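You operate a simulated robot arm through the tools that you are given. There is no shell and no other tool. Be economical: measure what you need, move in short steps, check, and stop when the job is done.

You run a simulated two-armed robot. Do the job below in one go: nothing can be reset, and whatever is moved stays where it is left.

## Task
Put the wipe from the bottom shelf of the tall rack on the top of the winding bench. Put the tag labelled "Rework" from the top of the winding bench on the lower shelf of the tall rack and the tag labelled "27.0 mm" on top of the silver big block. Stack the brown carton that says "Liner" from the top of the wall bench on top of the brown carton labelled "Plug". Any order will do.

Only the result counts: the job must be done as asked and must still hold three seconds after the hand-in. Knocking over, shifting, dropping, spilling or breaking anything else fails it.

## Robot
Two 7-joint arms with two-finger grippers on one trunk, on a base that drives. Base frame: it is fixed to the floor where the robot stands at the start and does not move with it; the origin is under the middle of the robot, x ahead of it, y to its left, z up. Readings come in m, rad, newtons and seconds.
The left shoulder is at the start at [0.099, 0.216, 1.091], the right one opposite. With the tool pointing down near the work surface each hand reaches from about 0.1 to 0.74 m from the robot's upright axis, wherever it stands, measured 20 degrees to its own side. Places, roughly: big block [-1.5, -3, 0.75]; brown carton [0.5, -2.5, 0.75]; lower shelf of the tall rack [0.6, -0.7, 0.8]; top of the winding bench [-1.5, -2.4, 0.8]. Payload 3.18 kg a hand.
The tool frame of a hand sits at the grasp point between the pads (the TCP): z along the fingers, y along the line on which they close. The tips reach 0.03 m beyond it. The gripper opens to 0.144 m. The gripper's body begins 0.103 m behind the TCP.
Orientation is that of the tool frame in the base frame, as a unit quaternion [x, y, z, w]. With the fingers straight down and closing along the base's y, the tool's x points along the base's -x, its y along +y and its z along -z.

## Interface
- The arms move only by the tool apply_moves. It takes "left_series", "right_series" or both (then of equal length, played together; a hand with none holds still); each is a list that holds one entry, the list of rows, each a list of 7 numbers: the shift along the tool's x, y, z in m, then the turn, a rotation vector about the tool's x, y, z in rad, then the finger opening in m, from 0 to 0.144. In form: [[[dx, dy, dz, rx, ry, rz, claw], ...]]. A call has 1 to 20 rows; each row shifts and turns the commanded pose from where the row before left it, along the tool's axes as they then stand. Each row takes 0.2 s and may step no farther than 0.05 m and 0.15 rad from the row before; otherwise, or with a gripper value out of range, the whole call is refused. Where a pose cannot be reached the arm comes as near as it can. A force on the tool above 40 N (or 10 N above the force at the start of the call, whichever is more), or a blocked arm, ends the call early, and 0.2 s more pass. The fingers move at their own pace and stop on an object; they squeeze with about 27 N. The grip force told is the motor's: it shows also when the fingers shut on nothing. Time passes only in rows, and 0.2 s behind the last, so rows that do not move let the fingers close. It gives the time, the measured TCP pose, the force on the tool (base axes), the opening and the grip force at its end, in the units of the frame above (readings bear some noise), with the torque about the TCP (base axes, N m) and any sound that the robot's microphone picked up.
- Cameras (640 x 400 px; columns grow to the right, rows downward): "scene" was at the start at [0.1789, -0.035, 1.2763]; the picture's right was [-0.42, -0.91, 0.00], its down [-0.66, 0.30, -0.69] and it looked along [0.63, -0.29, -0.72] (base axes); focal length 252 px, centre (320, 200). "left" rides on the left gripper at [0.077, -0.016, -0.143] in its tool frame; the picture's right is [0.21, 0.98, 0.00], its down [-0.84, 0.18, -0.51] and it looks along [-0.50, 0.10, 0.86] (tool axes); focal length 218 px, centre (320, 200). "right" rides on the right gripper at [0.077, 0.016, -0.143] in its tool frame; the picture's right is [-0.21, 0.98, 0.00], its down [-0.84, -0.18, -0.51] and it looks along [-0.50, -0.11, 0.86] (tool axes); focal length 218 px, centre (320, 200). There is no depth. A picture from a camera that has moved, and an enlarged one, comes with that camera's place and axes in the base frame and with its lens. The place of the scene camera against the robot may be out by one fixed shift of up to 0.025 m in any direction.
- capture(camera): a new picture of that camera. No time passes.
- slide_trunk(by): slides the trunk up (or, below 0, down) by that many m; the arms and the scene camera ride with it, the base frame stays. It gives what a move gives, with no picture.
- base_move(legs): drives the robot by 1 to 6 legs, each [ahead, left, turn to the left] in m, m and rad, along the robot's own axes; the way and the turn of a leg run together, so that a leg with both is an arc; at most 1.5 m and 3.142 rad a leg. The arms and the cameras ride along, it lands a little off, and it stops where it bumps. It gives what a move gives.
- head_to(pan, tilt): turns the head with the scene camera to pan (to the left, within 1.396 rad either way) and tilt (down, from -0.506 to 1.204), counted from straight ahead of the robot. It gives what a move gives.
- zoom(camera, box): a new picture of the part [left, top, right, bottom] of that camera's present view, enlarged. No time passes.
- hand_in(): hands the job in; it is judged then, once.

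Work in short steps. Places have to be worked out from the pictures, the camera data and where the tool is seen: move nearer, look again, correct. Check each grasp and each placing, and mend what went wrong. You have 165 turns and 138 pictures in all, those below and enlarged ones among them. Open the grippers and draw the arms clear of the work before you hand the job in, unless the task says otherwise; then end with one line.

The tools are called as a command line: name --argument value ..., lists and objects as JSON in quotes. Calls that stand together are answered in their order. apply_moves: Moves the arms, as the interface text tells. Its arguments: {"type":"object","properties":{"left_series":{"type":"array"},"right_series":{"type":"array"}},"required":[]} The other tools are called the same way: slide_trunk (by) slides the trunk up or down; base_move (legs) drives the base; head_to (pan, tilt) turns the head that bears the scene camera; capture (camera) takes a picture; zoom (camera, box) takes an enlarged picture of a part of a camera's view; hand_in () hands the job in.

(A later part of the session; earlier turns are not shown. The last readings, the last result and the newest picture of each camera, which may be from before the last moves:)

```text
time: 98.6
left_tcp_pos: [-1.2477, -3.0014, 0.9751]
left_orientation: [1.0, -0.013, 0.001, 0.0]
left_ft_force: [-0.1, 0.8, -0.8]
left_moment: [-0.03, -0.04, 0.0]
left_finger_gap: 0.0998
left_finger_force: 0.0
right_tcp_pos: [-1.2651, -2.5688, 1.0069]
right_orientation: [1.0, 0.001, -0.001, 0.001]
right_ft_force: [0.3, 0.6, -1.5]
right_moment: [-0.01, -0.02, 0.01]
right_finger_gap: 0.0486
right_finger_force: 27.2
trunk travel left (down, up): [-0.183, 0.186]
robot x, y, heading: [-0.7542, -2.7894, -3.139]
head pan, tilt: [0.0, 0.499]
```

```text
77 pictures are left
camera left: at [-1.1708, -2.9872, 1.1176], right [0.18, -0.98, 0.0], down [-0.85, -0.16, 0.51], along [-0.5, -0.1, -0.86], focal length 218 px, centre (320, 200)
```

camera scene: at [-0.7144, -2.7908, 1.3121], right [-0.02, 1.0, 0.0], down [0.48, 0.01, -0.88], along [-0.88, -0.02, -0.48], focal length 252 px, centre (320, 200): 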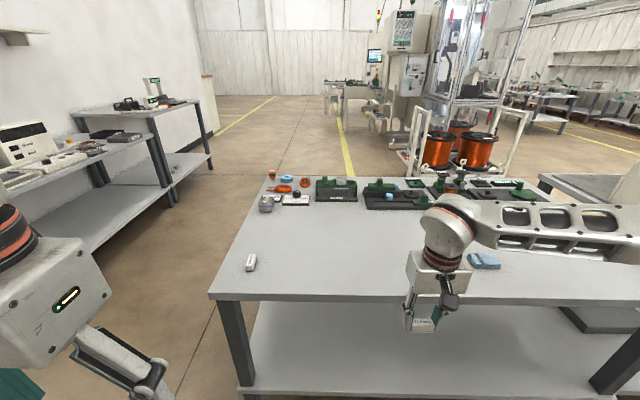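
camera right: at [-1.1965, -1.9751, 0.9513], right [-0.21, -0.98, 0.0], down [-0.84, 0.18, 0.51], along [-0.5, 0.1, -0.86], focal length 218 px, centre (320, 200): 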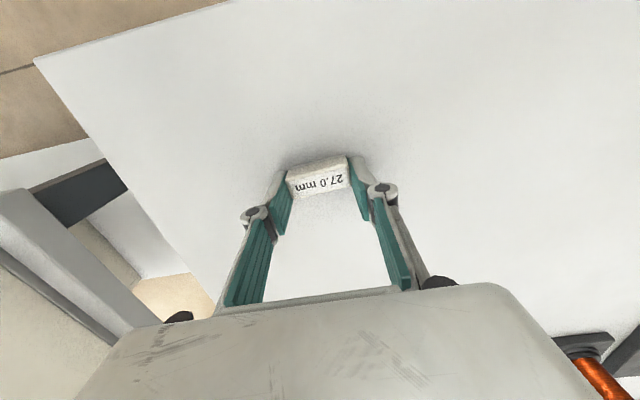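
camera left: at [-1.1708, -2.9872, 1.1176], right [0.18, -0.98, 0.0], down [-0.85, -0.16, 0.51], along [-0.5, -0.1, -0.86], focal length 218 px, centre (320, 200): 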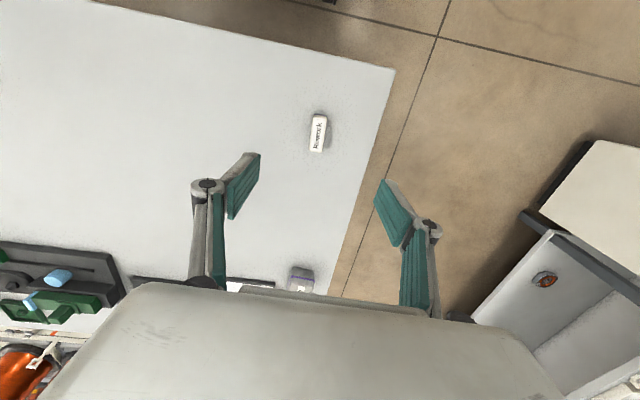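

The hand is right above "Rework", aligned. I descend and grasp.

apply_moves --left_series '[[[0, 0, 0.045, 0, 0, 0, 0.08], [0, 0, 0.045, 0, 0, 0, 0.08], [0, 0, 0.045, 0, 0, 0, 0.08], [0, 0, 0.025, 0, 0, 0, 0.08], [0, 0, 0, 0, 0, 0, 0.08]]]'

capture --camera "left"

```text
time: 99.8
left_tcp_pos: [-1.2449, -3.0026, 0.8151]
left_orientation: [1.0, -0.012, 0.0, 0.0]
left_ft_force: [0.5, 0.8, 0.1]
left_moment: [-0.01, 0.03, 0.01]
left_finger_gap: 0.08
left_finger_force: 0.1
right_tcp_pos: [-1.2657, -2.5683, 1.0083]
right_orientation: [1.0, -0.001, -0.001, 0.001]
right_ft_force: [-0.1, 0.9, -0.7]
right_moment: [-0.04, 0.01, 0.01]
right_finger_gap: 0.049
right_finger_force: 26.8
trunk travel left (down, up): [-0.183, 0.186]
robot x, y, heading: [-0.7541, -2.7913, -3.137]
head pan, tilt: [0.0, 0.499]
```

```text
76 pictures are left
camera left: at [-1.1679, -2.9877, 0.9587], right [0.18, -0.98, 0.0], down [-0.85, -0.16, 0.51], along [-0.5, -0.09, -0.86], focal length 218 px, centre (320, 200)
```

left: 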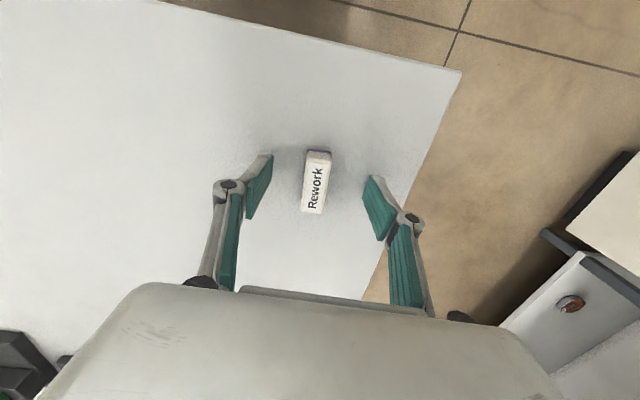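

apply_moves --left_series '[[[0, 0, 0.003, 0, 0, 0, 0.01], [0, 0, 0, 0, 0, 0, 0.01], [0, 0, 0, 0, 0, 0, 0.01], [0, 0, -0.01, 0, 0, 0, 0.01], [0, 0, -0.045, 0, 0, 0, 0.01], [0, 0, -0.045, 0, 0, 0, 0.01], [0, 0, -0.045, 0, 0, 0, 0.01], [0.02, 0, -0.04, 0, 0, 0, 0.01], [0.04, 0, -0.02, 0, 0, 0, 0.01], [0.045, 0, 0, 0, 0, 0, 0.01], [0.045, 0, 0, 0, 0, 0, 0.01]]]'

capture --camera "left"

```text
time: 102.2
left_tcp_pos: [-1.0966, -3.006, 1.0206]
left_orientation: [1.0, -0.012, -0.001, 0.001]
left_ft_force: [-0.2, 0.7, 0.1]
left_moment: [0.01, 0.03, -0.02]
left_finger_gap: 0.019
left_finger_force: 27.2
right_tcp_pos: [-1.2645, -2.5685, 1.0088]
right_orientation: [1.0, 0.0, -0.002, 0.001]
right_ft_force: [-0.5, -0.1, 0.0]
right_moment: [0.0, -0.01, 0.01]
right_finger_gap: 0.0487
right_finger_force: 26.6
trunk travel left (down, up): [-0.183, 0.186]
robot x, y, heading: [-0.7538, -2.7866, -3.14]
head pan, tilt: [0.0, 0.499]
```

```text
75 pictures are left
camera left: at [-1.0194, -2.9916, 1.1631], right [0.18, -0.98, 0.0], down [-0.85, -0.16, 0.51], along [-0.5, -0.1, -0.86], focal length 218 px, centre (320, 200)
```

left: 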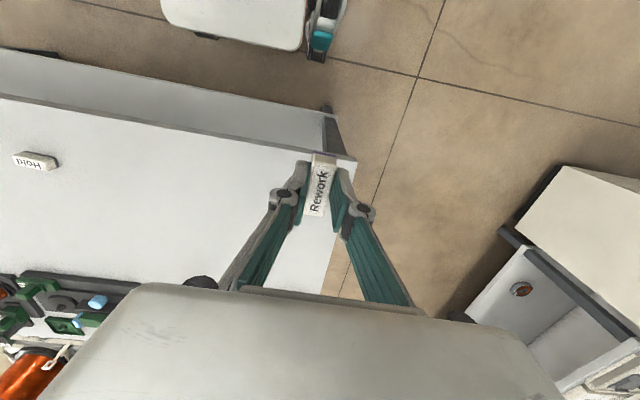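

"Rework" is held. I shift left so the right hand lines up with the big block.

base_move --legs '[[0, 0.45, 0]]'

head_to --pan -0.25 --tilt 0.6

capture --camera "scene"

capture --camera "right"

```text
time: 106.8
left_tcp_pos: [-1.0957, -3.4606, 1.0195]
left_orientation: [1.0, -0.013, 0.0, 0.002]
left_ft_force: [0.3, 0.4, -0.4]
left_moment: [0.03, -0.01, -0.03]
left_finger_gap: 0.019
left_finger_force: 26.9
right_tcp_pos: [-1.264, -3.0236, 1.0087]
right_orientation: [1.0, 0.0, -0.002, 0.001]
right_ft_force: [-0.9, -0.5, 0.6]
right_moment: [0.02, 0.01, -0.01]
right_finger_gap: 0.0483
right_finger_force: 26.6
trunk travel left (down, up): [-0.183, 0.186]
robot x, y, heading: [-0.7514, -3.2434, -3.137]
head pan, tilt: [0.0, 0.499]
```

```text
time: 107.5
left_tcp_pos: [-1.0953, -3.4618, 1.0201]
left_orientation: [1.0, -0.014, 0.0, 0.001]
left_ft_force: [0.0, 0.2, -0.6]
left_moment: [-0.01, 0.01, -0.05]
left_finger_gap: 0.0188
left_finger_force: 26.9
right_tcp_pos: [-1.262, -3.023, 1.0083]
right_orientation: [1.0, -0.002, -0.001, 0.001]
right_ft_force: [0.2, -0.5, -1.0]
right_moment: [0.01, -0.04, -0.04]
right_finger_gap: 0.0488
right_finger_force: 27.0
trunk travel left (down, up): [-0.183, 0.186]
robot x, y, heading: [-0.7526, -3.244, -3.136]
head pan, tilt: [-0.25, 0.6]
```

```text
74 pictures are left
camera scene: at [-0.9599, -3.2247, 1.303], right [0.24, 0.97, 0.0], down [0.55, -0.14, -0.83], along [-0.8, 0.2, -0.56], focal length 252 px, centre (320, 200)
```

scene: 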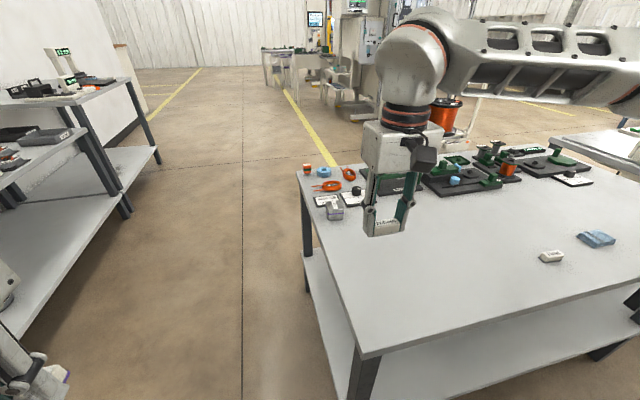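

```text
73 pictures are left
camera right: at [-1.1868, -3.0388, 1.1496], right [-0.21, -0.98, 0.0], down [-0.84, 0.18, 0.51], along [-0.5, 0.11, -0.86], focal length 218 px, centre (320, 200)
```

right: 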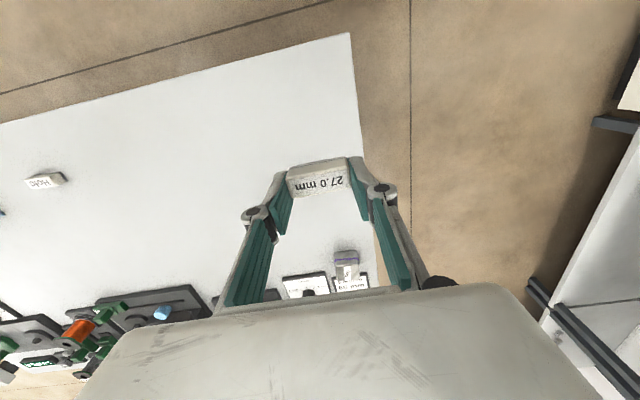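

The aisle beside the bench is wide enough, so I go round to the bench's end and face it (+y), where the block is close.

base_move --legs '[[0, 0.48, 0], [1.05, 0, 0], [0, 0, -1.571]]'

head_to --pan -0.2 --tilt 0.7

capture --camera "scene"

capture --camera "right"

```text
time: 121.2
left_tcp_pos: [-1.9998, -3.3716, 1.0193]
left_orientation: [-0.684, 0.729, 0.001, 0.0]
left_ft_force: [-0.6, -0.1, -0.3]
left_moment: [0.0, 0.02, -0.03]
left_finger_gap: 0.019
left_finger_force: 27.6
right_tcp_pos: [-1.5546, -3.2201, 1.0081]
right_orientation: [-0.693, 0.721, 0.002, 0.001]
right_ft_force: [0.9, 0.6, 0.4]
right_moment: [0.0, 0.03, -0.04]
right_finger_gap: 0.0486
right_finger_force: 27.3
trunk travel left (down, up): [-0.183, 0.186]
robot x, y, heading: [-1.7961, -3.7188, 1.535]
head pan, tilt: [-0.25, 0.6]
```

```text
time: 121.8
left_tcp_pos: [-2.0001, -3.3688, 1.0198]
left_orientation: [-0.684, 0.729, 0.001, 0.0]
left_ft_force: [-0.4, -0.4, 0.0]
left_moment: [-0.02, -0.01, 0.01]
left_finger_gap: 0.0189
left_finger_force: 27.5
right_tcp_pos: [-1.5542, -3.2198, 1.0085]
right_orientation: [-0.693, 0.721, 0.002, 0.0]
right_ft_force: [0.0, 0.5, 0.3]
right_moment: [0.03, 0.02, 0.02]
right_finger_gap: 0.0485
right_finger_force: 26.7
trunk travel left (down, up): [-0.183, 0.186]
robot x, y, heading: [-1.7949, -3.7165, 1.538]
head pan, tilt: [-0.201, 0.7]
```

```text
72 pictures are left
camera scene: at [-1.7837, -3.5315, 1.2944], right [0.97, -0.23, 0.0], down [-0.15, -0.63, -0.77], along [0.18, 0.74, -0.64], focal length 252 px, centre (320, 200)
```

scene: 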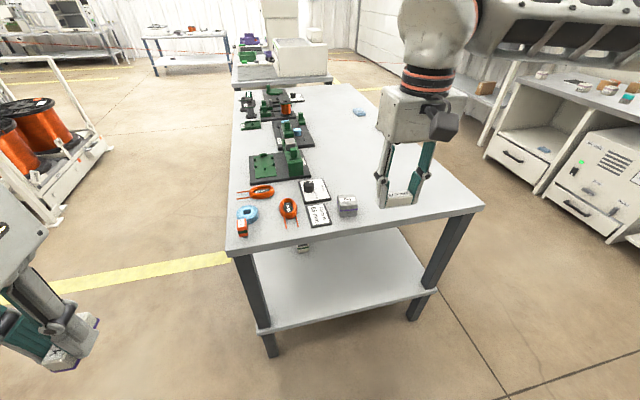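

```text
71 pictures are left
camera right: at [-1.5749, -3.2956, 1.1496], right [-0.97, 0.25, 0.0], down [0.21, 0.83, 0.51], along [0.12, 0.49, -0.86], focal length 218 px, centre (320, 200)
```

right: 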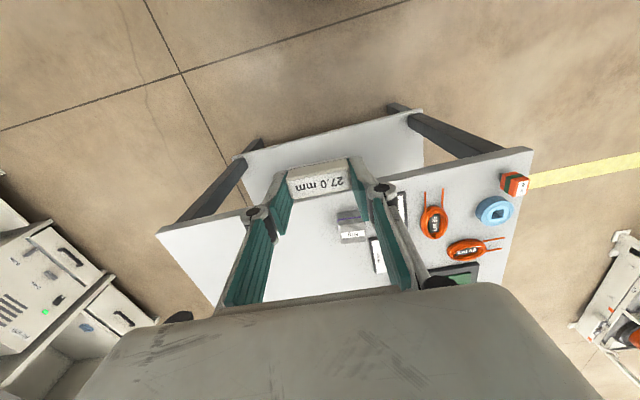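

The block is at about (-1.577, -3.03). I move 12 cm forward and square up.

base_move --legs '[[0.12, 0.01, 0.03]]'

capture --camera "right"

capture --camera "scene"

```text
time: 123.1
left_tcp_pos: [-2.0166, -3.2563, 1.02]
left_orientation: [-0.694, 0.72, -0.001, -0.001]
left_ft_force: [-0.1, 0.3, -0.3]
left_moment: [-0.04, -0.02, -0.01]
left_finger_gap: 0.0186
left_finger_force: 26.8
right_tcp_pos: [-1.5777, -3.0942, 1.0079]
right_orientation: [-0.704, 0.711, 0.001, -0.001]
right_ft_force: [0.1, 0.0, -0.5]
right_moment: [-0.06, -0.05, 0.01]
right_finger_gap: 0.0486
right_finger_force: 26.8
trunk travel left (down, up): [-0.183, 0.186]
robot x, y, heading: [-1.8048, -3.6007, 1.564]
head pan, tilt: [-0.201, 0.7]
```

```text
70 pictures are left
camera right: at [-1.5951, -3.169, 1.1494], right [-0.98, 0.22, 0.0], down [0.19, 0.84, 0.51], along [0.11, 0.5, -0.86], focal length 218 px, centre (320, 200)
```

right: 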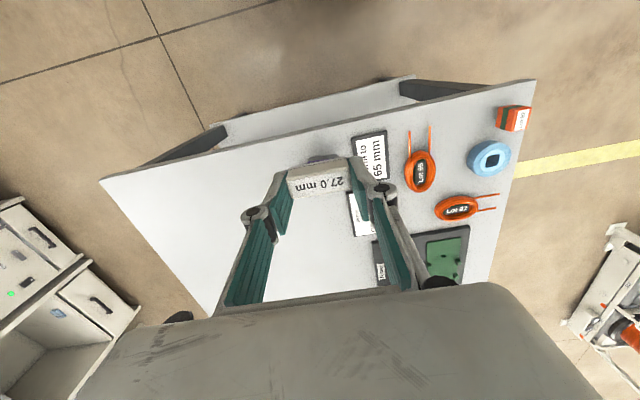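

```text
69 pictures are left
camera scene: at [-1.797, -3.4104, 1.2943], right [0.98, -0.2, 0.0], down [-0.13, -0.63, -0.76], along [0.16, 0.75, -0.64], focal length 252 px, centre (320, 200)
```

scene: 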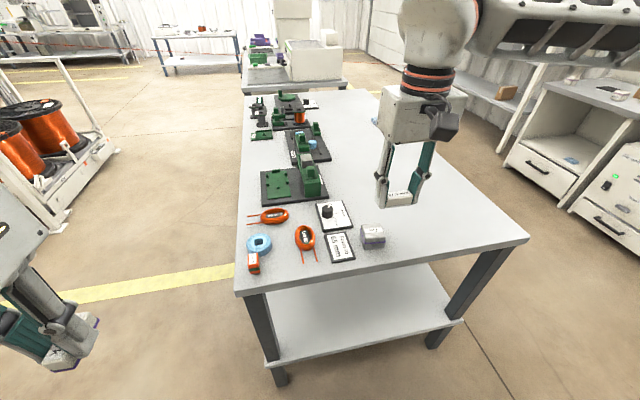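

zoom --camera "scene" --box '[326, 176, 438, 260]'

```text
4.76 times, centred on (382, 218) of scene
camera zoom: at [-1.797, -3.4104, 1.2943], right [0.98, -0.2, 0.0], down [-0.13, -0.63, -0.76], along [0.16, 0.75, -0.64], focal length 1201 px, centre (25, 114)
```

zoom: 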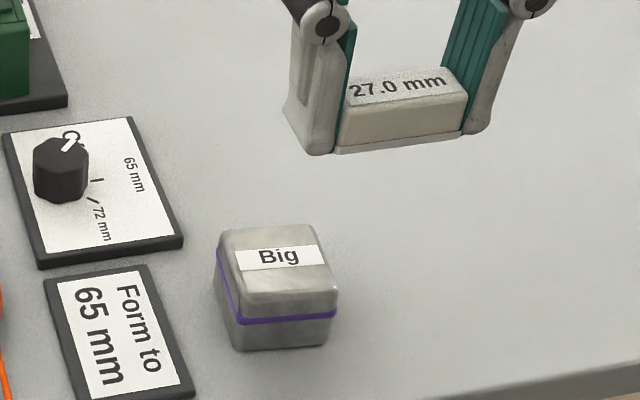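

Block top ≈ z 0.82, centre ≈ (-1.572, -3.013). I bring the tag above it and stop a few cm higher.

apply_moves --right_series '[[[-0.041, -0.003, 0.025, 0, 0, 0, 0.03], [-0.041, -0.003, 0.025, 0, 0, 0, 0.03], [0, 0, 0.04, 0, 0, 0, 0.03], [0, 0, 0.03, 0, 0, 0, 0.03], [0, 0, 0, 0, 0, 0, 0.03]]]'

zoom --camera "scene" --box '[316, 176, 444, 256]'

capture --camera "right"

```text
time: 124.3
left_tcp_pos: [-2.0176, -3.2563, 1.0209]
left_orientation: [-0.694, 0.72, 0.0, 0.0]
left_ft_force: [-0.2, 0.2, 0.6]
left_moment: [0.04, -0.04, 0.01]
left_finger_gap: 0.0189
left_finger_force: 27.2
right_tcp_pos: [-1.571, -3.0132, 0.8882]
right_orientation: [-0.703, 0.711, 0.001, 0.002]
right_ft_force: [0.0, 0.1, -0.5]
right_moment: [0.01, 0.02, 0.0]
right_finger_gap: 0.0488
right_finger_force: 27.4
trunk travel left (down, up): [-0.183, 0.186]
robot x, y, heading: [-1.8041, -3.603, 1.566]
head pan, tilt: [-0.201, 0.7]
```

```text
5.00 times, centred on (380, 216) of scene
camera zoom: at [-1.7969, -3.4117, 1.2946], right [0.98, -0.2, 0.0], down [-0.13, -0.63, -0.77], along [0.16, 0.75, -0.64], focal length 1261 px, centre (20, 120)
```

zoom: 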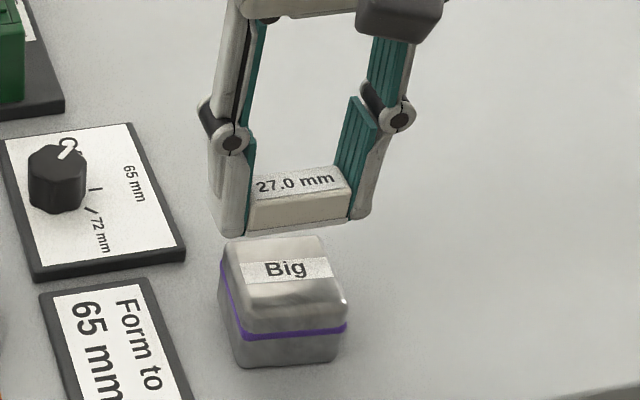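

```text
66 pictures are left
camera right: at [-1.5891, -3.0889, 1.03], right [-0.98, 0.22, 0.0], down [0.19, 0.84, 0.51], along [0.11, 0.5, -0.86], focal length 218 px, centre (320, 200)
```

right: 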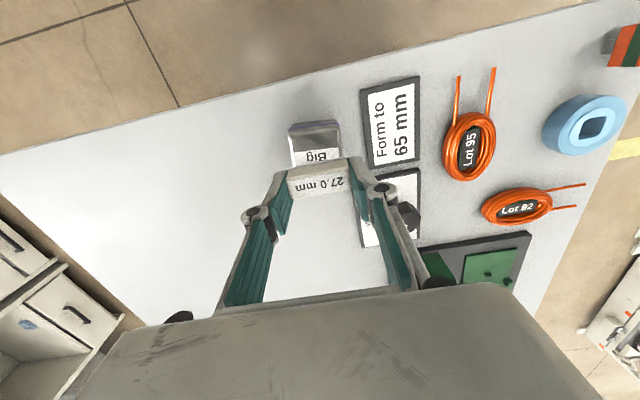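

The tag is well over the block. I lower gently until contact.

apply_moves --right_series '[[[0.001, 0.001, 0.015, 0, 0, 0, 0.03], [0.001, 0.001, 0.012, 0, 0, 0, 0.03], [0, 0, 0.005, 0, 0, 0, 0.03], [0, 0, 0, 0, 0, 0, 0.03]]]'

zoom --camera "scene" --box '[316, 176, 444, 256]'

```text
time: 125.3
left_tcp_pos: [-2.0178, -3.2567, 1.0196]
left_orientation: [-0.694, 0.72, 0.0, 0.0]
left_ft_force: [-0.7, -0.7, 0.3]
left_moment: [-0.01, -0.01, -0.04]
left_finger_gap: 0.019
left_finger_force: 26.6
right_tcp_pos: [-1.5729, -3.0143, 0.8564]
right_orientation: [-0.703, 0.712, 0.002, 0.001]
right_ft_force: [-0.1, 0.4, 0.2]
right_moment: [0.01, -0.02, -0.02]
right_finger_gap: 0.0488
right_finger_force: 26.9
trunk travel left (down, up): [-0.183, 0.186]
robot x, y, heading: [-1.8059, -3.6031, 1.568]
head pan, tilt: [-0.201, 0.7]
```

```text
5.00 times, centred on (380, 216) of scene
camera zoom: at [-1.7968, -3.4113, 1.2944], right [0.98, -0.2, 0.0], down [-0.13, -0.63, -0.76], along [0.16, 0.75, -0.64], focal length 1261 px, centre (20, 120)
```

zoom: 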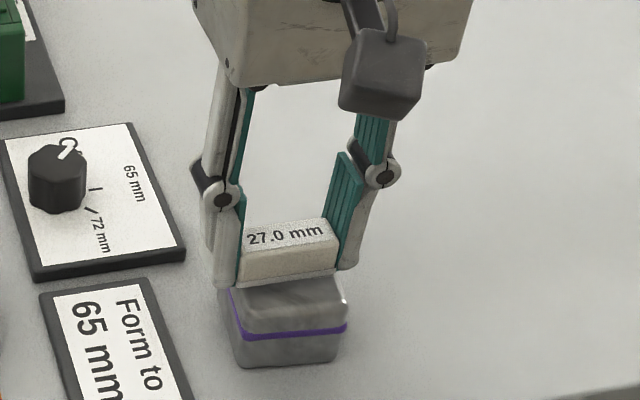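

apply_moves --right_series '[[[0, 0, 0.003, 0, 0, 0, 0.03], [0, 0, 0, 0, 0, 0, 0.03]]]'

```text
time: 125.9
left_tcp_pos: [-2.0161, -3.2571, 1.0202]
left_orientation: [-0.694, 0.72, 0.001, 0.0]
left_ft_force: [-0.5, -0.8, 0.0]
left_moment: [0.0, 0.02, 0.04]
left_finger_gap: 0.0188
left_finger_force: 27.3
right_tcp_pos: [-1.5725, -3.0139, 0.8533]
right_orientation: [-0.703, 0.711, 0.003, 0.001]
right_ft_force: [-0.4, -0.5, 0.8]
right_moment: [0.01, -0.05, -0.01]
right_finger_gap: 0.0487
right_finger_force: 26.8
trunk travel left (down, up): [-0.183, 0.186]
robot x, y, heading: [-1.8008, -3.6012, 1.567]
head pan, tilt: [-0.201, 0.7]
```

apply_moves --right_series '[[[0, 0, 0.003, 0, 0, 0, 0.03], [0, 0, 0, 0, 0, 0, 0.03]]]'

zoom --camera "scene" --box '[348, 206, 412, 246]'

```text
time: 126.5
left_tcp_pos: [-2.0174, -3.259, 1.0221]
left_orientation: [-0.694, 0.72, 0.001, 0.0]
left_ft_force: [-0.1, 0.4, -0.6]
left_moment: [-0.01, -0.01, -0.02]
left_finger_gap: 0.0187
left_finger_force: 27.0
right_tcp_pos: [-1.5734, -3.0146, 0.8523]
right_orientation: [-0.703, 0.711, 0.003, 0.002]
right_ft_force: [3.2, -3.7, 19.4]
right_moment: [-0.17, -0.47, -0.14]
right_finger_gap: 0.0485
right_finger_force: 26.9
trunk travel left (down, up): [-0.183, 0.186]
robot x, y, heading: [-1.805, -3.6057, 1.568]
head pan, tilt: [-0.201, 0.7]
```

```text
10.00 times, centred on (380, 226) of scene
camera zoom: at [-1.7971, -3.4135, 1.2951], right [0.98, -0.2, 0.0], down [-0.13, -0.63, -0.77], along [0.16, 0.75, -0.64], focal length 2522 px, centre (-280, -60)
```

zoom: 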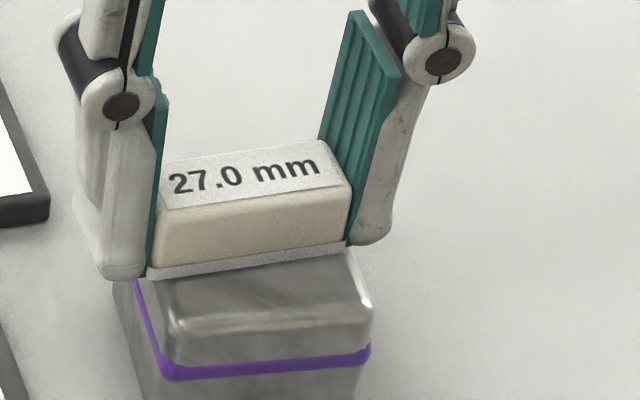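

Contact made and the tag sits on the block. I ease off, open and rise straight up.

apply_moves --right_series '[[[0, 0, -0.0015, 0, 0, 0, 0.03], [0, 0, 0, 0, 0, 0, 0.08], [0, 0, 0, 0, 0, 0, 0.08], [0, 0, -0.02, 0, 0, 0, 0.08], [0, 0, -0.045, 0, 0, 0, 0.08], [0, 0, -0.045, 0, 0, 0, 0.08], [0, 0, -0.045, 0, 0, 0, 0.1], [0.045, 0, 0, 0, 0, 0, 0.1], [0.045, 0, 0, 0, 0, 0, 0.1], [0.04, 0, 0, 0, 0, 0, 0.1]]]'

zoom --camera "scene" --box '[316, 176, 444, 256]'

```text
time: 128.7
left_tcp_pos: [-2.016, -3.2583, 1.0204]
left_orientation: [-0.694, 0.72, 0.0, -0.001]
left_ft_force: [0.1, -0.4, -0.1]
left_moment: [0.02, 0.04, 0.01]
left_finger_gap: 0.0185
left_finger_force: 26.8
right_tcp_pos: [-1.576, -3.1436, 1.0082]
right_orientation: [-0.703, 0.711, 0.002, 0.001]
right_ft_force: [-0.4, 1.2, -0.9]
right_moment: [0.02, 0.0, 0.0]
right_finger_gap: 0.1001
right_finger_force: 0.0
trunk travel left (down, up): [-0.183, 0.186]
robot x, y, heading: [-1.801, -3.6005, 1.567]
head pan, tilt: [-0.201, 0.7]
```

```text
5.00 times, centred on (380, 216) of scene
camera zoom: at [-1.7964, -3.4118, 1.2945], right [0.98, -0.2, 0.0], down [-0.13, -0.63, -0.77], along [0.16, 0.75, -0.64], focal length 1261 px, centre (20, 120)
```

zoom: 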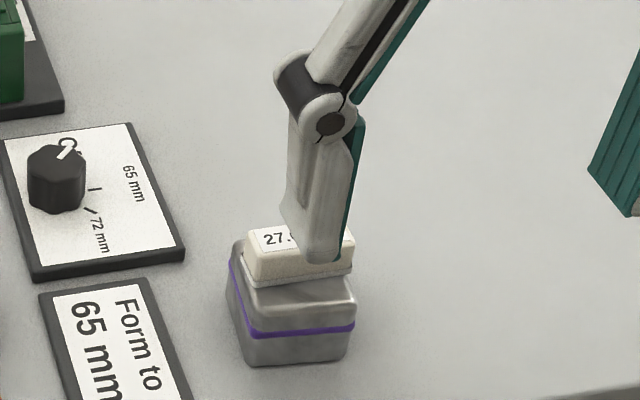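

The tag rests on the block. Now I drive round to the wall bench, facing +x.

base_move --legs '[[-0.15, 0, 0], [0, 0, -1.571], [1.35, 0, 0], [0, 1.2, 0]]'

head_to --pan 0.0 --tilt 0.5

capture --camera "scene"

```text
time: 133.8
left_tcp_pos: [-1.4614, -3.53, 1.0197]
left_orientation: [0.008, 1.0, 0.001, 0.001]
left_ft_force: [0.8, -0.4, 0.0]
left_moment: [0.04, 0.02, 0.01]
left_finger_gap: 0.0187
left_finger_force: 27.0
right_tcp_pos: [-1.3392, -3.9657, 1.0069]
right_orientation: [-0.009, 1.0, -0.001, 0.001]
right_ft_force: [0.3, -0.1, -0.6]
right_moment: [-0.02, 0.01, 0.01]
right_finger_gap: 0.0996
right_finger_force: 0.1
trunk travel left (down, up): [-0.183, 0.186]
robot x, y, heading: [-1.7999, -3.7516, 0.016]
head pan, tilt: [-0.201, 0.7]
stopped in leg 2: the robot was blocked; the commanded pose is now the measured one
```

```text
time: 134.5
left_tcp_pos: [-1.462, -3.5295, 1.0198]
left_orientation: [0.008, 1.0, 0.0, 0.0]
left_ft_force: [0.1, -0.4, 0.2]
left_moment: [0.01, 0.0, -0.01]
left_finger_gap: 0.0188
left_finger_force: 27.1
right_tcp_pos: [-1.3392, -3.9651, 1.0061]
right_orientation: [-0.009, 1.0, -0.002, 0.0]
right_ft_force: [-0.1, 0.6, -0.6]
right_moment: [0.01, 0.0, -0.04]
right_finger_gap: 0.0998
right_finger_force: 0.0
trunk travel left (down, up): [-0.183, 0.186]
robot x, y, heading: [-1.8022, -3.7581, 0.015]
head pan, tilt: [0.0, 0.499]
```

```text
62 pictures are left
camera scene: at [-1.6134, -3.7487, 1.3119], right [0.01, -1.0, 0.0], down [-0.48, -0.01, -0.88], along [0.88, 0.01, -0.48], focal length 252 px, centre (320, 200)
```

scene: 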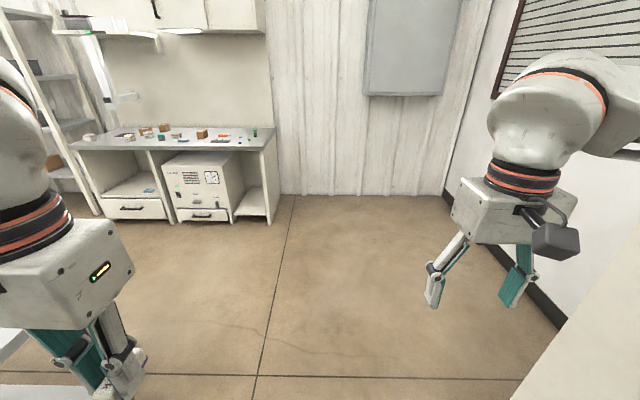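

The right elbow brushed the cabinet at the end of the turn. I check the left side before shifting left.

head_to --pan 0.9 --tilt 0.5

capture --camera "scene"

head_to --pan -1.2 --tilt 0.5

capture --camera "scene"

```text
time: 135.7
left_tcp_pos: [-1.4605, -3.5297, 1.0205]
left_orientation: [0.008, 1.0, 0.0, 0.0]
left_ft_force: [0.9, -0.3, 0.1]
left_moment: [0.01, 0.03, 0.0]
left_finger_gap: 0.0188
left_finger_force: 27.1
right_tcp_pos: [-1.3393, -3.9658, 1.006]
right_orientation: [-0.009, 1.0, -0.001, 0.001]
right_ft_force: [0.2, -0.5, -1.5]
right_moment: [0.04, -0.01, 0.0]
right_finger_gap: 0.0998
right_finger_force: 0.1
trunk travel left (down, up): [-0.183, 0.186]
robot x, y, heading: [-1.8048, -3.7544, 0.015]
head pan, tilt: [0.901, 0.499]
```

```text
61 pictures are left
camera scene: at [-1.6488, -3.6779, 1.3119], right [0.79, -0.61, 0.0], down [-0.29, -0.38, -0.88], along [0.53, 0.7, -0.48], focal length 252 px, centre (320, 200)
```

scene: 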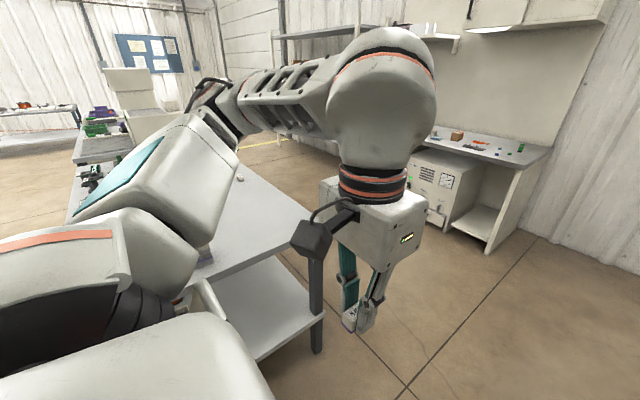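

```text
time: 137.7
left_tcp_pos: [-1.4605, -3.5297, 1.0194]
left_orientation: [0.007, 1.0, 0.0, 0.001]
left_ft_force: [0.3, -0.5, 0.0]
left_moment: [0.03, 0.02, -0.01]
left_finger_gap: 0.0187
left_finger_force: 27.0
right_tcp_pos: [-1.3393, -3.9663, 1.0068]
right_orientation: [-0.009, 1.0, -0.002, 0.001]
right_ft_force: [-0.7, 0.5, 0.6]
right_moment: [0.01, -0.01, 0.02]
right_finger_gap: 0.1001
right_finger_force: 0.1
trunk travel left (down, up): [-0.183, 0.186]
robot x, y, heading: [-1.8021, -3.7487, 0.014]
head pan, tilt: [-1.201, 0.499]
```

```text
60 pictures are left
camera scene: at [-1.67, -3.8343, 1.3121], right [-0.93, -0.38, 0.0], down [-0.18, 0.44, -0.88], along [0.33, -0.81, -0.48], focal length 252 px, centre (320, 200)
```

scene: 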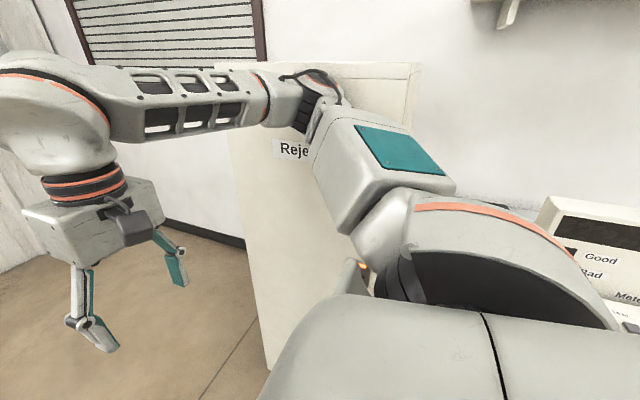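

Clearance exists on the left. I shift 7 cm left, then drive out and over to the wall bench.

base_move --legs '[[0, 0.07, -0.015], [1.35, 0, 0], [0, 1.15, 0]]'

head_to --pan 0.0 --tilt 0.55

capture --camera "scene"

```text
time: 155.4
left_tcp_pos: [-0.1137, -2.2917, 1.0213]
left_orientation: [0.016, 1.0, 0.001, -0.001]
left_ft_force: [-0.8, 0.0, 0.3]
left_moment: [0.0, -0.01, 0.01]
left_finger_gap: 0.0187
left_finger_force: 26.5
right_tcp_pos: [0.0024, -2.7315, 1.0054]
right_orientation: [-0.001, 1.0, -0.001, 0.001]
right_ft_force: [-0.3, 0.2, 0.2]
right_moment: [0.01, 0.03, -0.02]
right_finger_gap: 0.0999
right_finger_force: 0.1
trunk travel left (down, up): [-0.183, 0.186]
robot x, y, heading: [-0.4581, -2.51, 0.002]
head pan, tilt: [-1.201, 0.499]
```

```text
time: 156.8
left_tcp_pos: [-0.1132, -2.2916, 1.0206]
left_orientation: [0.017, 1.0, 0.001, 0.0]
left_ft_force: [-0.7, 0.2, 0.8]
left_moment: [-0.01, -0.02, 0.05]
left_finger_gap: 0.0188
left_finger_force: 26.9
right_tcp_pos: [0.0004, -2.7305, 1.0068]
right_orientation: [0.0, 1.0, -0.002, 0.001]
right_ft_force: [-0.4, 0.9, 0.4]
right_moment: [0.01, 0.01, 0.0]
right_finger_gap: 0.0999
right_finger_force: 0.0
trunk travel left (down, up): [-0.183, 0.186]
robot x, y, heading: [-0.4601, -2.5034, 0.0]
head pan, tilt: [0.0, 0.55]
```

```text
59 pictures are left
camera scene: at [-0.2701, -2.5097, 1.3075], right [0.0, -1.0, 0.0], down [-0.52, 0.0, -0.85], along [0.85, 0.0, -0.52], focal length 252 px, centre (320, 200)
```

scene: 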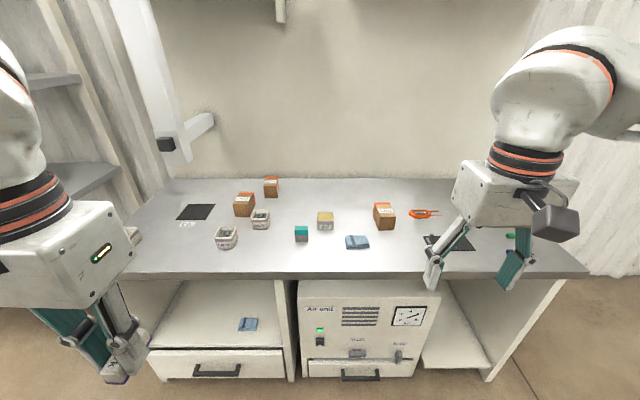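

Three brown cartons are on the wall bench. I zoom to read them.

zoom --camera "scene" --box '[210, 165, 306, 225]'

zoom --camera "scene" --box '[340, 190, 436, 250]'

zoom --camera "scene" --box '[170, 170, 426, 330]'

```text
6.67 times, centred on (258, 195) of scene
camera zoom: at [-0.2701, -2.5097, 1.3075], right [0.0, -1.0, 0.0], down [-0.52, 0.0, -0.85], along [0.85, 0.0, -0.52], focal length 1681 px, centre (733, 233)
```

zoom: 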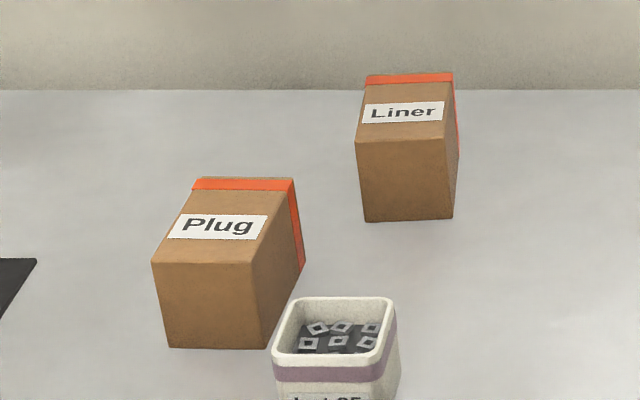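

```text
6.67 times, centred on (388, 220) of scene
camera zoom: at [-0.2701, -2.5097, 1.3075], right [0.0, -1.0, 0.0], down [-0.52, 0.0, -0.85], along [0.85, 0.0, -0.52], focal length 1681 px, centre (-133, 67)
```

zoom: 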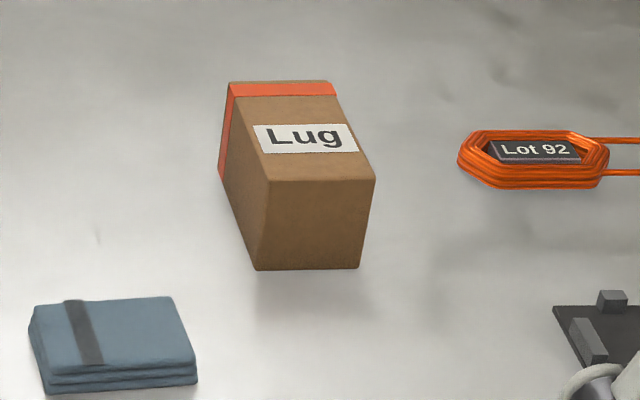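

```text
2.50 times, centred on (298, 250) of scene
camera zoom: at [-0.2701, -2.5097, 1.3075], right [0.0, -1.0, 0.0], down [-0.52, 0.0, -0.85], along [0.85, 0.0, -0.52], focal length 630 px, centre (375, 75)
```

zoom: 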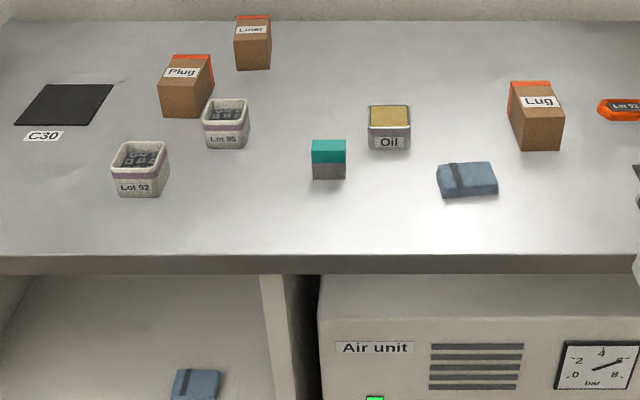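

"Liner" ≈ (0.70, -2.30), "Plug" ≈ (0.56, -2.21). I'll first deliver "Rework" to the rack so the left hand is free, and strafe over there.

base_move --legs '[[0, 0.8, 0], [0, 0.78, 0]]'

head_to --pan 0.1 --tilt 0.4

capture --camera "scene"

```text
time: 171.0
left_tcp_pos: [-0.1097, -0.7196, 1.0195]
left_orientation: [0.017, 1.0, 0.001, 0.0]
left_ft_force: [-0.8, -0.1, -0.2]
left_moment: [-0.01, -0.01, 0.04]
left_finger_gap: 0.0188
left_finger_force: 26.7
right_tcp_pos: [0.0026, -1.1579, 1.0065]
right_orientation: [0.001, 1.0, -0.001, 0.002]
right_ft_force: [-0.1, 0.1, 0.6]
right_moment: [0.04, 0.02, 0.02]
right_finger_gap: 0.0999
right_finger_force: 0.0
trunk travel left (down, up): [-0.183, 0.186]
robot x, y, heading: [-0.4546, -0.9345, -0.001]
head pan, tilt: [0.0, 0.55]
```

```text
time: 171.7
left_tcp_pos: [-0.1088, -0.7191, 1.0198]
left_orientation: [0.018, 1.0, 0.001, -0.001]
left_ft_force: [-0.7, -0.3, 0.2]
left_moment: [-0.01, -0.01, 0.01]
left_finger_gap: 0.0188
left_finger_force: 27.3
right_tcp_pos: [0.0056, -1.157, 1.0068]
right_orientation: [0.0, 1.0, 0.0, 0.0]
right_ft_force: [0.1, -0.3, -0.3]
right_moment: [0.0, 0.0, 0.0]
right_finger_gap: 0.0998
right_finger_force: 0.1
trunk travel left (down, up): [-0.183, 0.186]
robot x, y, heading: [-0.4566, -0.9316, -0.006]
head pan, tilt: [0.099, 0.4]
```

```text
55 pictures are left
camera scene: at [-0.2642, -0.9271, 1.3212], right [0.1, -1.0, 0.0], down [-0.39, -0.04, -0.92], along [0.92, 0.09, -0.39], focal length 252 px, centre (320, 200)
```

scene: 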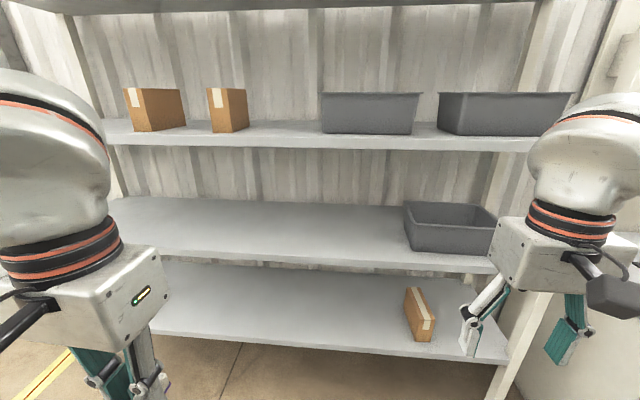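

The lower shelf (z≈0.81) is free in its left part. I tilt the left hand forward so it fits under the shelf above, and reach out.

apply_moves --left_series '[[[0, 0, 0, 0, -0.12, 0, 0.01], [0, 0, 0, 0, -0.12, 0, 0.01], [0, 0, 0, 0, -0.12, 0, 0.01], [0, 0, 0, 0, -0.12, 0, 0.01], [0, 0, 0, 0, -0.12, 0, 0.01], [-0.033, 0, 0.0226, 0, 0, 0, 0.01], [-0.033, 0, 0.0226, 0, 0, 0, 0.01], [-0.033, 0, 0.0226, 0, 0, 0, 0.01], [-0.033, 0, 0.0226, 0, 0, 0, 0.01], [-0.033, 0, 0.0226, 0, 0, 0, 0.01], [-0.02, 0, 0.04, 0, 0, 0, 0.01], [-0.02, 0, 0.04, 0, 0, 0, 0.01], [0.0113, 0, 0.0165, 0, 0, 0, 0.01], [0.0113, 0, 0.0165, 0, 0, 0, 0.01]]]'

```text
time: 174.7
left_tcp_pos: [0.2336, -0.7605, 1.0007]
left_orientation: [0.016, 0.955, -0.004, 0.295]
left_ft_force: [0.1, 0.3, -1.2]
left_moment: [0.01, 0.01, 0.0]
left_finger_gap: 0.0189
left_finger_force: 26.5
left hand out of reach, approached as far as the arm can: row 2, 3, 4, 5
right_tcp_pos: [0.006, -1.1577, 1.0059]
right_orientation: [0.001, 1.0, -0.002, 0.001]
right_ft_force: [-0.2, -0.6, 0.3]
right_moment: [0.02, 0.02, 0.0]
right_finger_gap: 0.0997
right_finger_force: 0.0
trunk travel left (down, up): [-0.183, 0.186]
robot x, y, heading: [-0.4547, -0.9298, -0.002]
head pan, tilt: [0.099, 0.4]
```

apply_moves --left_series '[[[0.0113, 0, 0.0165, 0, 0, 0, 0.01], [0.0113, 0, 0.0165, 0, 0, 0, 0.01], [0.0113, 0, 0.0165, 0, 0, 0, 0.01], [0.0113, 0, 0.0165, 0, 0, 0, 0.01], [0.0113, 0, 0.0165, 0, 0, 0, 0.01], [0, 0, 0, 0, 0, 0, 0.01]]]'

base_move --legs '[[0.13, 0, 0]]'

capture --camera "left"

head_to --pan 0.3 --tilt 0.5

capture --camera "scene"

```text
time: 176.1
left_tcp_pos: [0.2343, -0.7597, 0.9025]
left_orientation: [0.017, 0.955, -0.004, 0.296]
left_ft_force: [-0.1, 0.5, 0.7]
left_moment: [-0.02, -0.01, 0.0]
left_finger_gap: 0.0187
left_finger_force: 26.9
right_tcp_pos: [0.0039, -1.1582, 1.0081]
right_orientation: [0.001, 1.0, 0.0, 0.001]
right_ft_force: [0.4, 0.1, 0.4]
right_moment: [-0.01, 0.0, 0.03]
right_finger_gap: 0.0998
right_finger_force: 0.1
trunk travel left (down, up): [-0.183, 0.186]
robot x, y, heading: [-0.4552, -0.9341, 0.001]
head pan, tilt: [0.099, 0.4]
```

```text
time: 177.4
left_tcp_pos: [0.3639, -0.7592, 0.9005]
left_orientation: [0.017, 0.955, -0.004, 0.296]
left_ft_force: [0.2, 0.3, -0.9]
left_moment: [0.01, 0.03, 0.0]
left_finger_gap: 0.0186
left_finger_force: 27.0
right_tcp_pos: [0.1339, -1.1574, 1.0066]
right_orientation: [-0.001, 1.0, -0.001, 0.001]
right_ft_force: [0.1, -0.6, -0.6]
right_moment: [-0.01, 0.02, -0.01]
right_finger_gap: 0.0999
right_finger_force: 0.1
trunk travel left (down, up): [-0.183, 0.186]
robot x, y, heading: [-0.3244, -0.9335, -0.005]
head pan, tilt: [0.099, 0.4]
```

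```text
54 pictures are left
camera left: at [0.22, -0.771, 0.9764], right [-0.14, 0.98, -0.12], down [0.41, 0.16, 0.9], along [0.9, 0.08, -0.43], focal length 218 px, centre (320, 200)
```

left: 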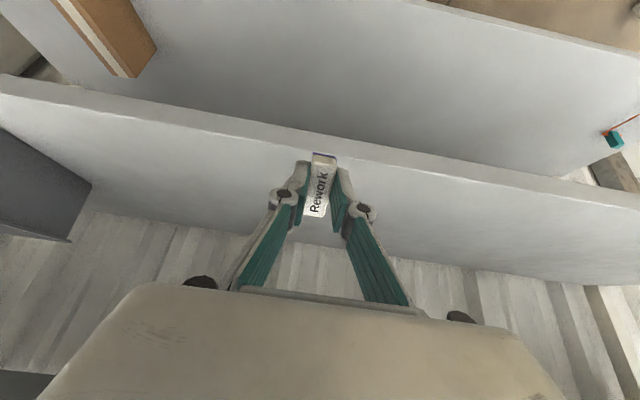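

```text
time: 178.2
left_tcp_pos: [0.364, -0.7591, 0.9024]
left_orientation: [0.017, 0.955, -0.005, 0.296]
left_ft_force: [0.5, 0.0, -0.5]
left_moment: [-0.02, 0.01, 0.02]
left_finger_gap: 0.0187
left_finger_force: 26.9
right_tcp_pos: [0.1337, -1.1584, 1.0059]
right_orientation: [-0.001, 1.0, -0.001, 0.001]
right_ft_force: [-0.1, 0.1, 0.2]
right_moment: [0.03, 0.01, 0.01]
right_finger_gap: 0.0998
right_finger_force: 0.1
trunk travel left (down, up): [-0.183, 0.186]
robot x, y, heading: [-0.3259, -0.935, -0.003]
head pan, tilt: [0.3, 0.499]
```

```text
53 pictures are left
camera scene: at [-0.1408, -0.9097, 1.3122], right [0.29, -0.96, 0.0], down [-0.46, -0.14, -0.88], along [0.84, 0.26, -0.48], focal length 252 px, centre (320, 200)
```

scene: 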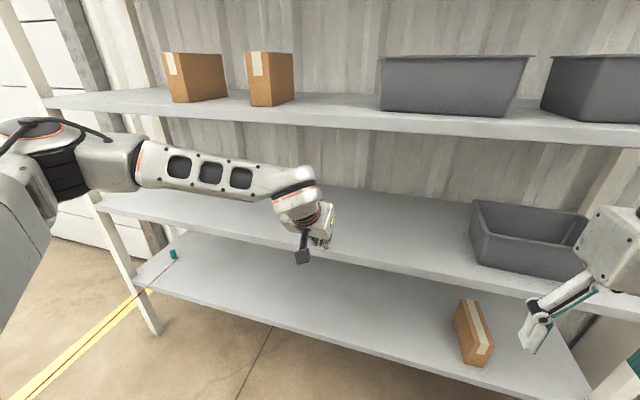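

base_move --legs '[[0.115, 0, 0]]'

apply_moves --left_series '[[[0.0085, 0, 0.0124, 0, 0, 0, 0.01], [0.0085, 0, 0.0124, 0, 0, 0, 0.01], [0, 0, 0, 0, 0, 0, 0.01]]]'

capture --camera "left"

```text
time: 179.4
left_tcp_pos: [0.4798, -0.7612, 0.9024]
left_orientation: [0.017, 0.955, -0.005, 0.296]
left_ft_force: [0.2, 0.5, 0.4]
left_moment: [-0.01, 0.0, 0.01]
left_finger_gap: 0.0186
left_finger_force: 27.2
right_tcp_pos: [0.2507, -1.1594, 1.0065]
right_orientation: [0.001, 1.0, -0.001, 0.001]
right_ft_force: [0.7, 0.0, 0.1]
right_moment: [-0.02, 0.02, 0.0]
right_finger_gap: 0.1002
right_finger_force: 0.1
trunk travel left (down, up): [-0.183, 0.186]
robot x, y, heading: [-0.2089, -0.9336, -0.005]
head pan, tilt: [0.3, 0.499]
```

```text
time: 180.2
left_tcp_pos: [0.4813, -0.7603, 0.8707]
left_orientation: [0.017, 0.955, -0.004, 0.295]
left_ft_force: [0.0, 0.1, -0.3]
left_moment: [-0.02, 0.0, 0.02]
left_finger_gap: 0.0188
left_finger_force: 27.5
right_tcp_pos: [0.2499, -1.1592, 1.0059]
right_orientation: [0.001, 1.0, 0.0, 0.001]
right_ft_force: [0.2, -0.5, -0.1]
right_moment: [0.0, -0.01, 0.0]
right_finger_gap: 0.0998
right_finger_force: 0.1
trunk travel left (down, up): [-0.183, 0.186]
robot x, y, heading: [-0.2088, -0.9352, -0.004]
head pan, tilt: [0.3, 0.499]
```

```text
52 pictures are left
camera left: at [0.337, -0.7721, 0.9459], right [-0.14, 0.98, -0.12], down [0.41, 0.16, 0.9], along [0.9, 0.07, -0.43], focal length 218 px, centre (320, 200)
```

left: 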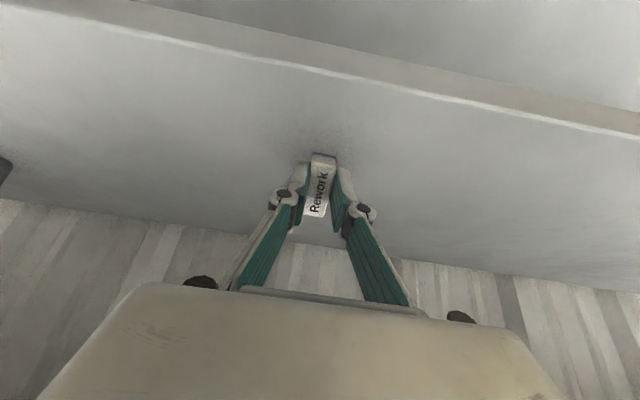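

Over the shelf, about a centimetre high. I lower until contact.

apply_moves --left_series '[[[0.0028, 0, 0.0041, 0, 0, 0, 0.01], [0.0017, 0, 0.0025, 0, 0, 0, 0.01], [0, 0, 0, 0, 0, 0, 0.01]]]'

```text
time: 181.0
left_tcp_pos: [0.4808, -0.7609, 0.8632]
left_orientation: [0.017, 0.955, -0.004, 0.295]
left_ft_force: [0.2, 0.5, -0.4]
left_moment: [-0.03, 0.04, 0.0]
left_finger_gap: 0.0187
left_finger_force: 27.4
right_tcp_pos: [0.2495, -1.1587, 1.0065]
right_orientation: [0.001, 1.0, -0.001, 0.0]
right_ft_force: [-0.5, 0.5, 0.6]
right_moment: [0.03, -0.02, 0.03]
right_finger_gap: 0.1
right_finger_force: 0.2
trunk travel left (down, up): [-0.183, 0.186]
robot x, y, heading: [-0.2089, -0.9353, -0.005]
head pan, tilt: [0.3, 0.499]
```

apply_moves --left_series '[[[0.0022, 0, 0.0033, 0, 0, 0, 0.01], [0, 0, 0, 0, 0, 0, 0.01]]]'

apply_moves --left_series '[[[0.0022, 0, 0.0033, 0, 0, 0, 0.01], [0, 0, 0, 0, 0, 0, 0.01]]]'

```text
time: 181.6
left_tcp_pos: [0.4799, -0.7609, 0.8607]
left_orientation: [0.016, 0.955, -0.005, 0.295]
left_ft_force: [0.1, -0.2, 0.0]
left_moment: [0.03, 0.02, -0.01]
left_finger_gap: 0.019
left_finger_force: 27.1
right_tcp_pos: [0.2493, -1.1585, 1.007]
right_orientation: [0.001, 1.0, -0.001, 0.0]
right_ft_force: [-0.5, 0.8, 0.7]
right_moment: [0.02, -0.02, 0.0]
right_finger_gap: 0.1
right_finger_force: 0.0
trunk travel left (down, up): [-0.183, 0.186]
robot x, y, heading: [-0.2078, -0.9359, 0.001]
head pan, tilt: [0.3, 0.499]
```

```text
time: 182.2
left_tcp_pos: [0.4813, -0.7618, 0.8576]
left_orientation: [0.018, 0.954, -0.004, 0.299]
left_ft_force: [0.1, 1.1, 7.6]
left_moment: [0.02, -0.05, -0.01]
left_finger_gap: 0.0186
left_finger_force: 27.4
right_tcp_pos: [0.25, -1.1583, 1.0069]
right_orientation: [0.001, 1.0, -0.002, 0.002]
right_ft_force: [-0.6, 0.9, 1.1]
right_moment: [0.03, 0.01, 0.02]
right_finger_gap: 0.0999
right_finger_force: 0.0
trunk travel left (down, up): [-0.183, 0.186]
robot x, y, heading: [-0.2086, -0.9336, -0.001]
head pan, tilt: [0.3, 0.499]
```

Contact with the shelf. I open, wait, and draw back.

apply_moves --left_series '[[[0, 0, 0, 0, 0, 0, 0.06], [0, 0, 0, 0, 0, 0, 0.06], [0, 0, 0, 0, 0, 0, 0.06], [-0.01, 0, -0.02, 0, 0, 0, 0.06], [0, 0, -0.04, 0, 0, 0, 0.06]]]'

capture --camera "left"

```text
time: 183.4
left_tcp_pos: [0.4547, -0.7603, 0.9114]
left_orientation: [0.017, 0.955, -0.005, 0.296]
left_ft_force: [-0.1, 0.7, 0.0]
left_moment: [-0.02, 0.02, -0.02]
left_finger_gap: 0.0599
left_finger_force: 0.0
right_tcp_pos: [0.2498, -1.1585, 1.0082]
right_orientation: [0.001, 1.0, 0.0, 0.002]
right_ft_force: [0.2, 0.2, 0.2]
right_moment: [-0.04, -0.02, 0.02]
right_finger_gap: 0.1
right_finger_force: 0.0
trunk travel left (down, up): [-0.183, 0.186]
robot x, y, heading: [-0.2103, -0.9329, -0.001]
head pan, tilt: [0.3, 0.499]
```

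```text
51 pictures are left
camera left: at [0.3107, -0.772, 0.9861], right [-0.14, 0.98, -0.12], down [0.41, 0.16, 0.9], along [0.9, 0.07, -0.43], focal length 218 px, centre (320, 200)
```

left: 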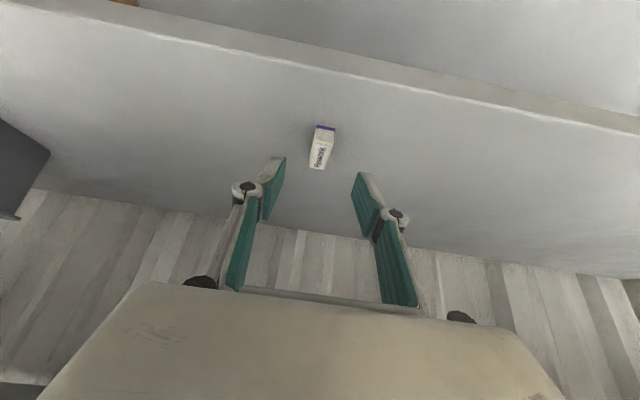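

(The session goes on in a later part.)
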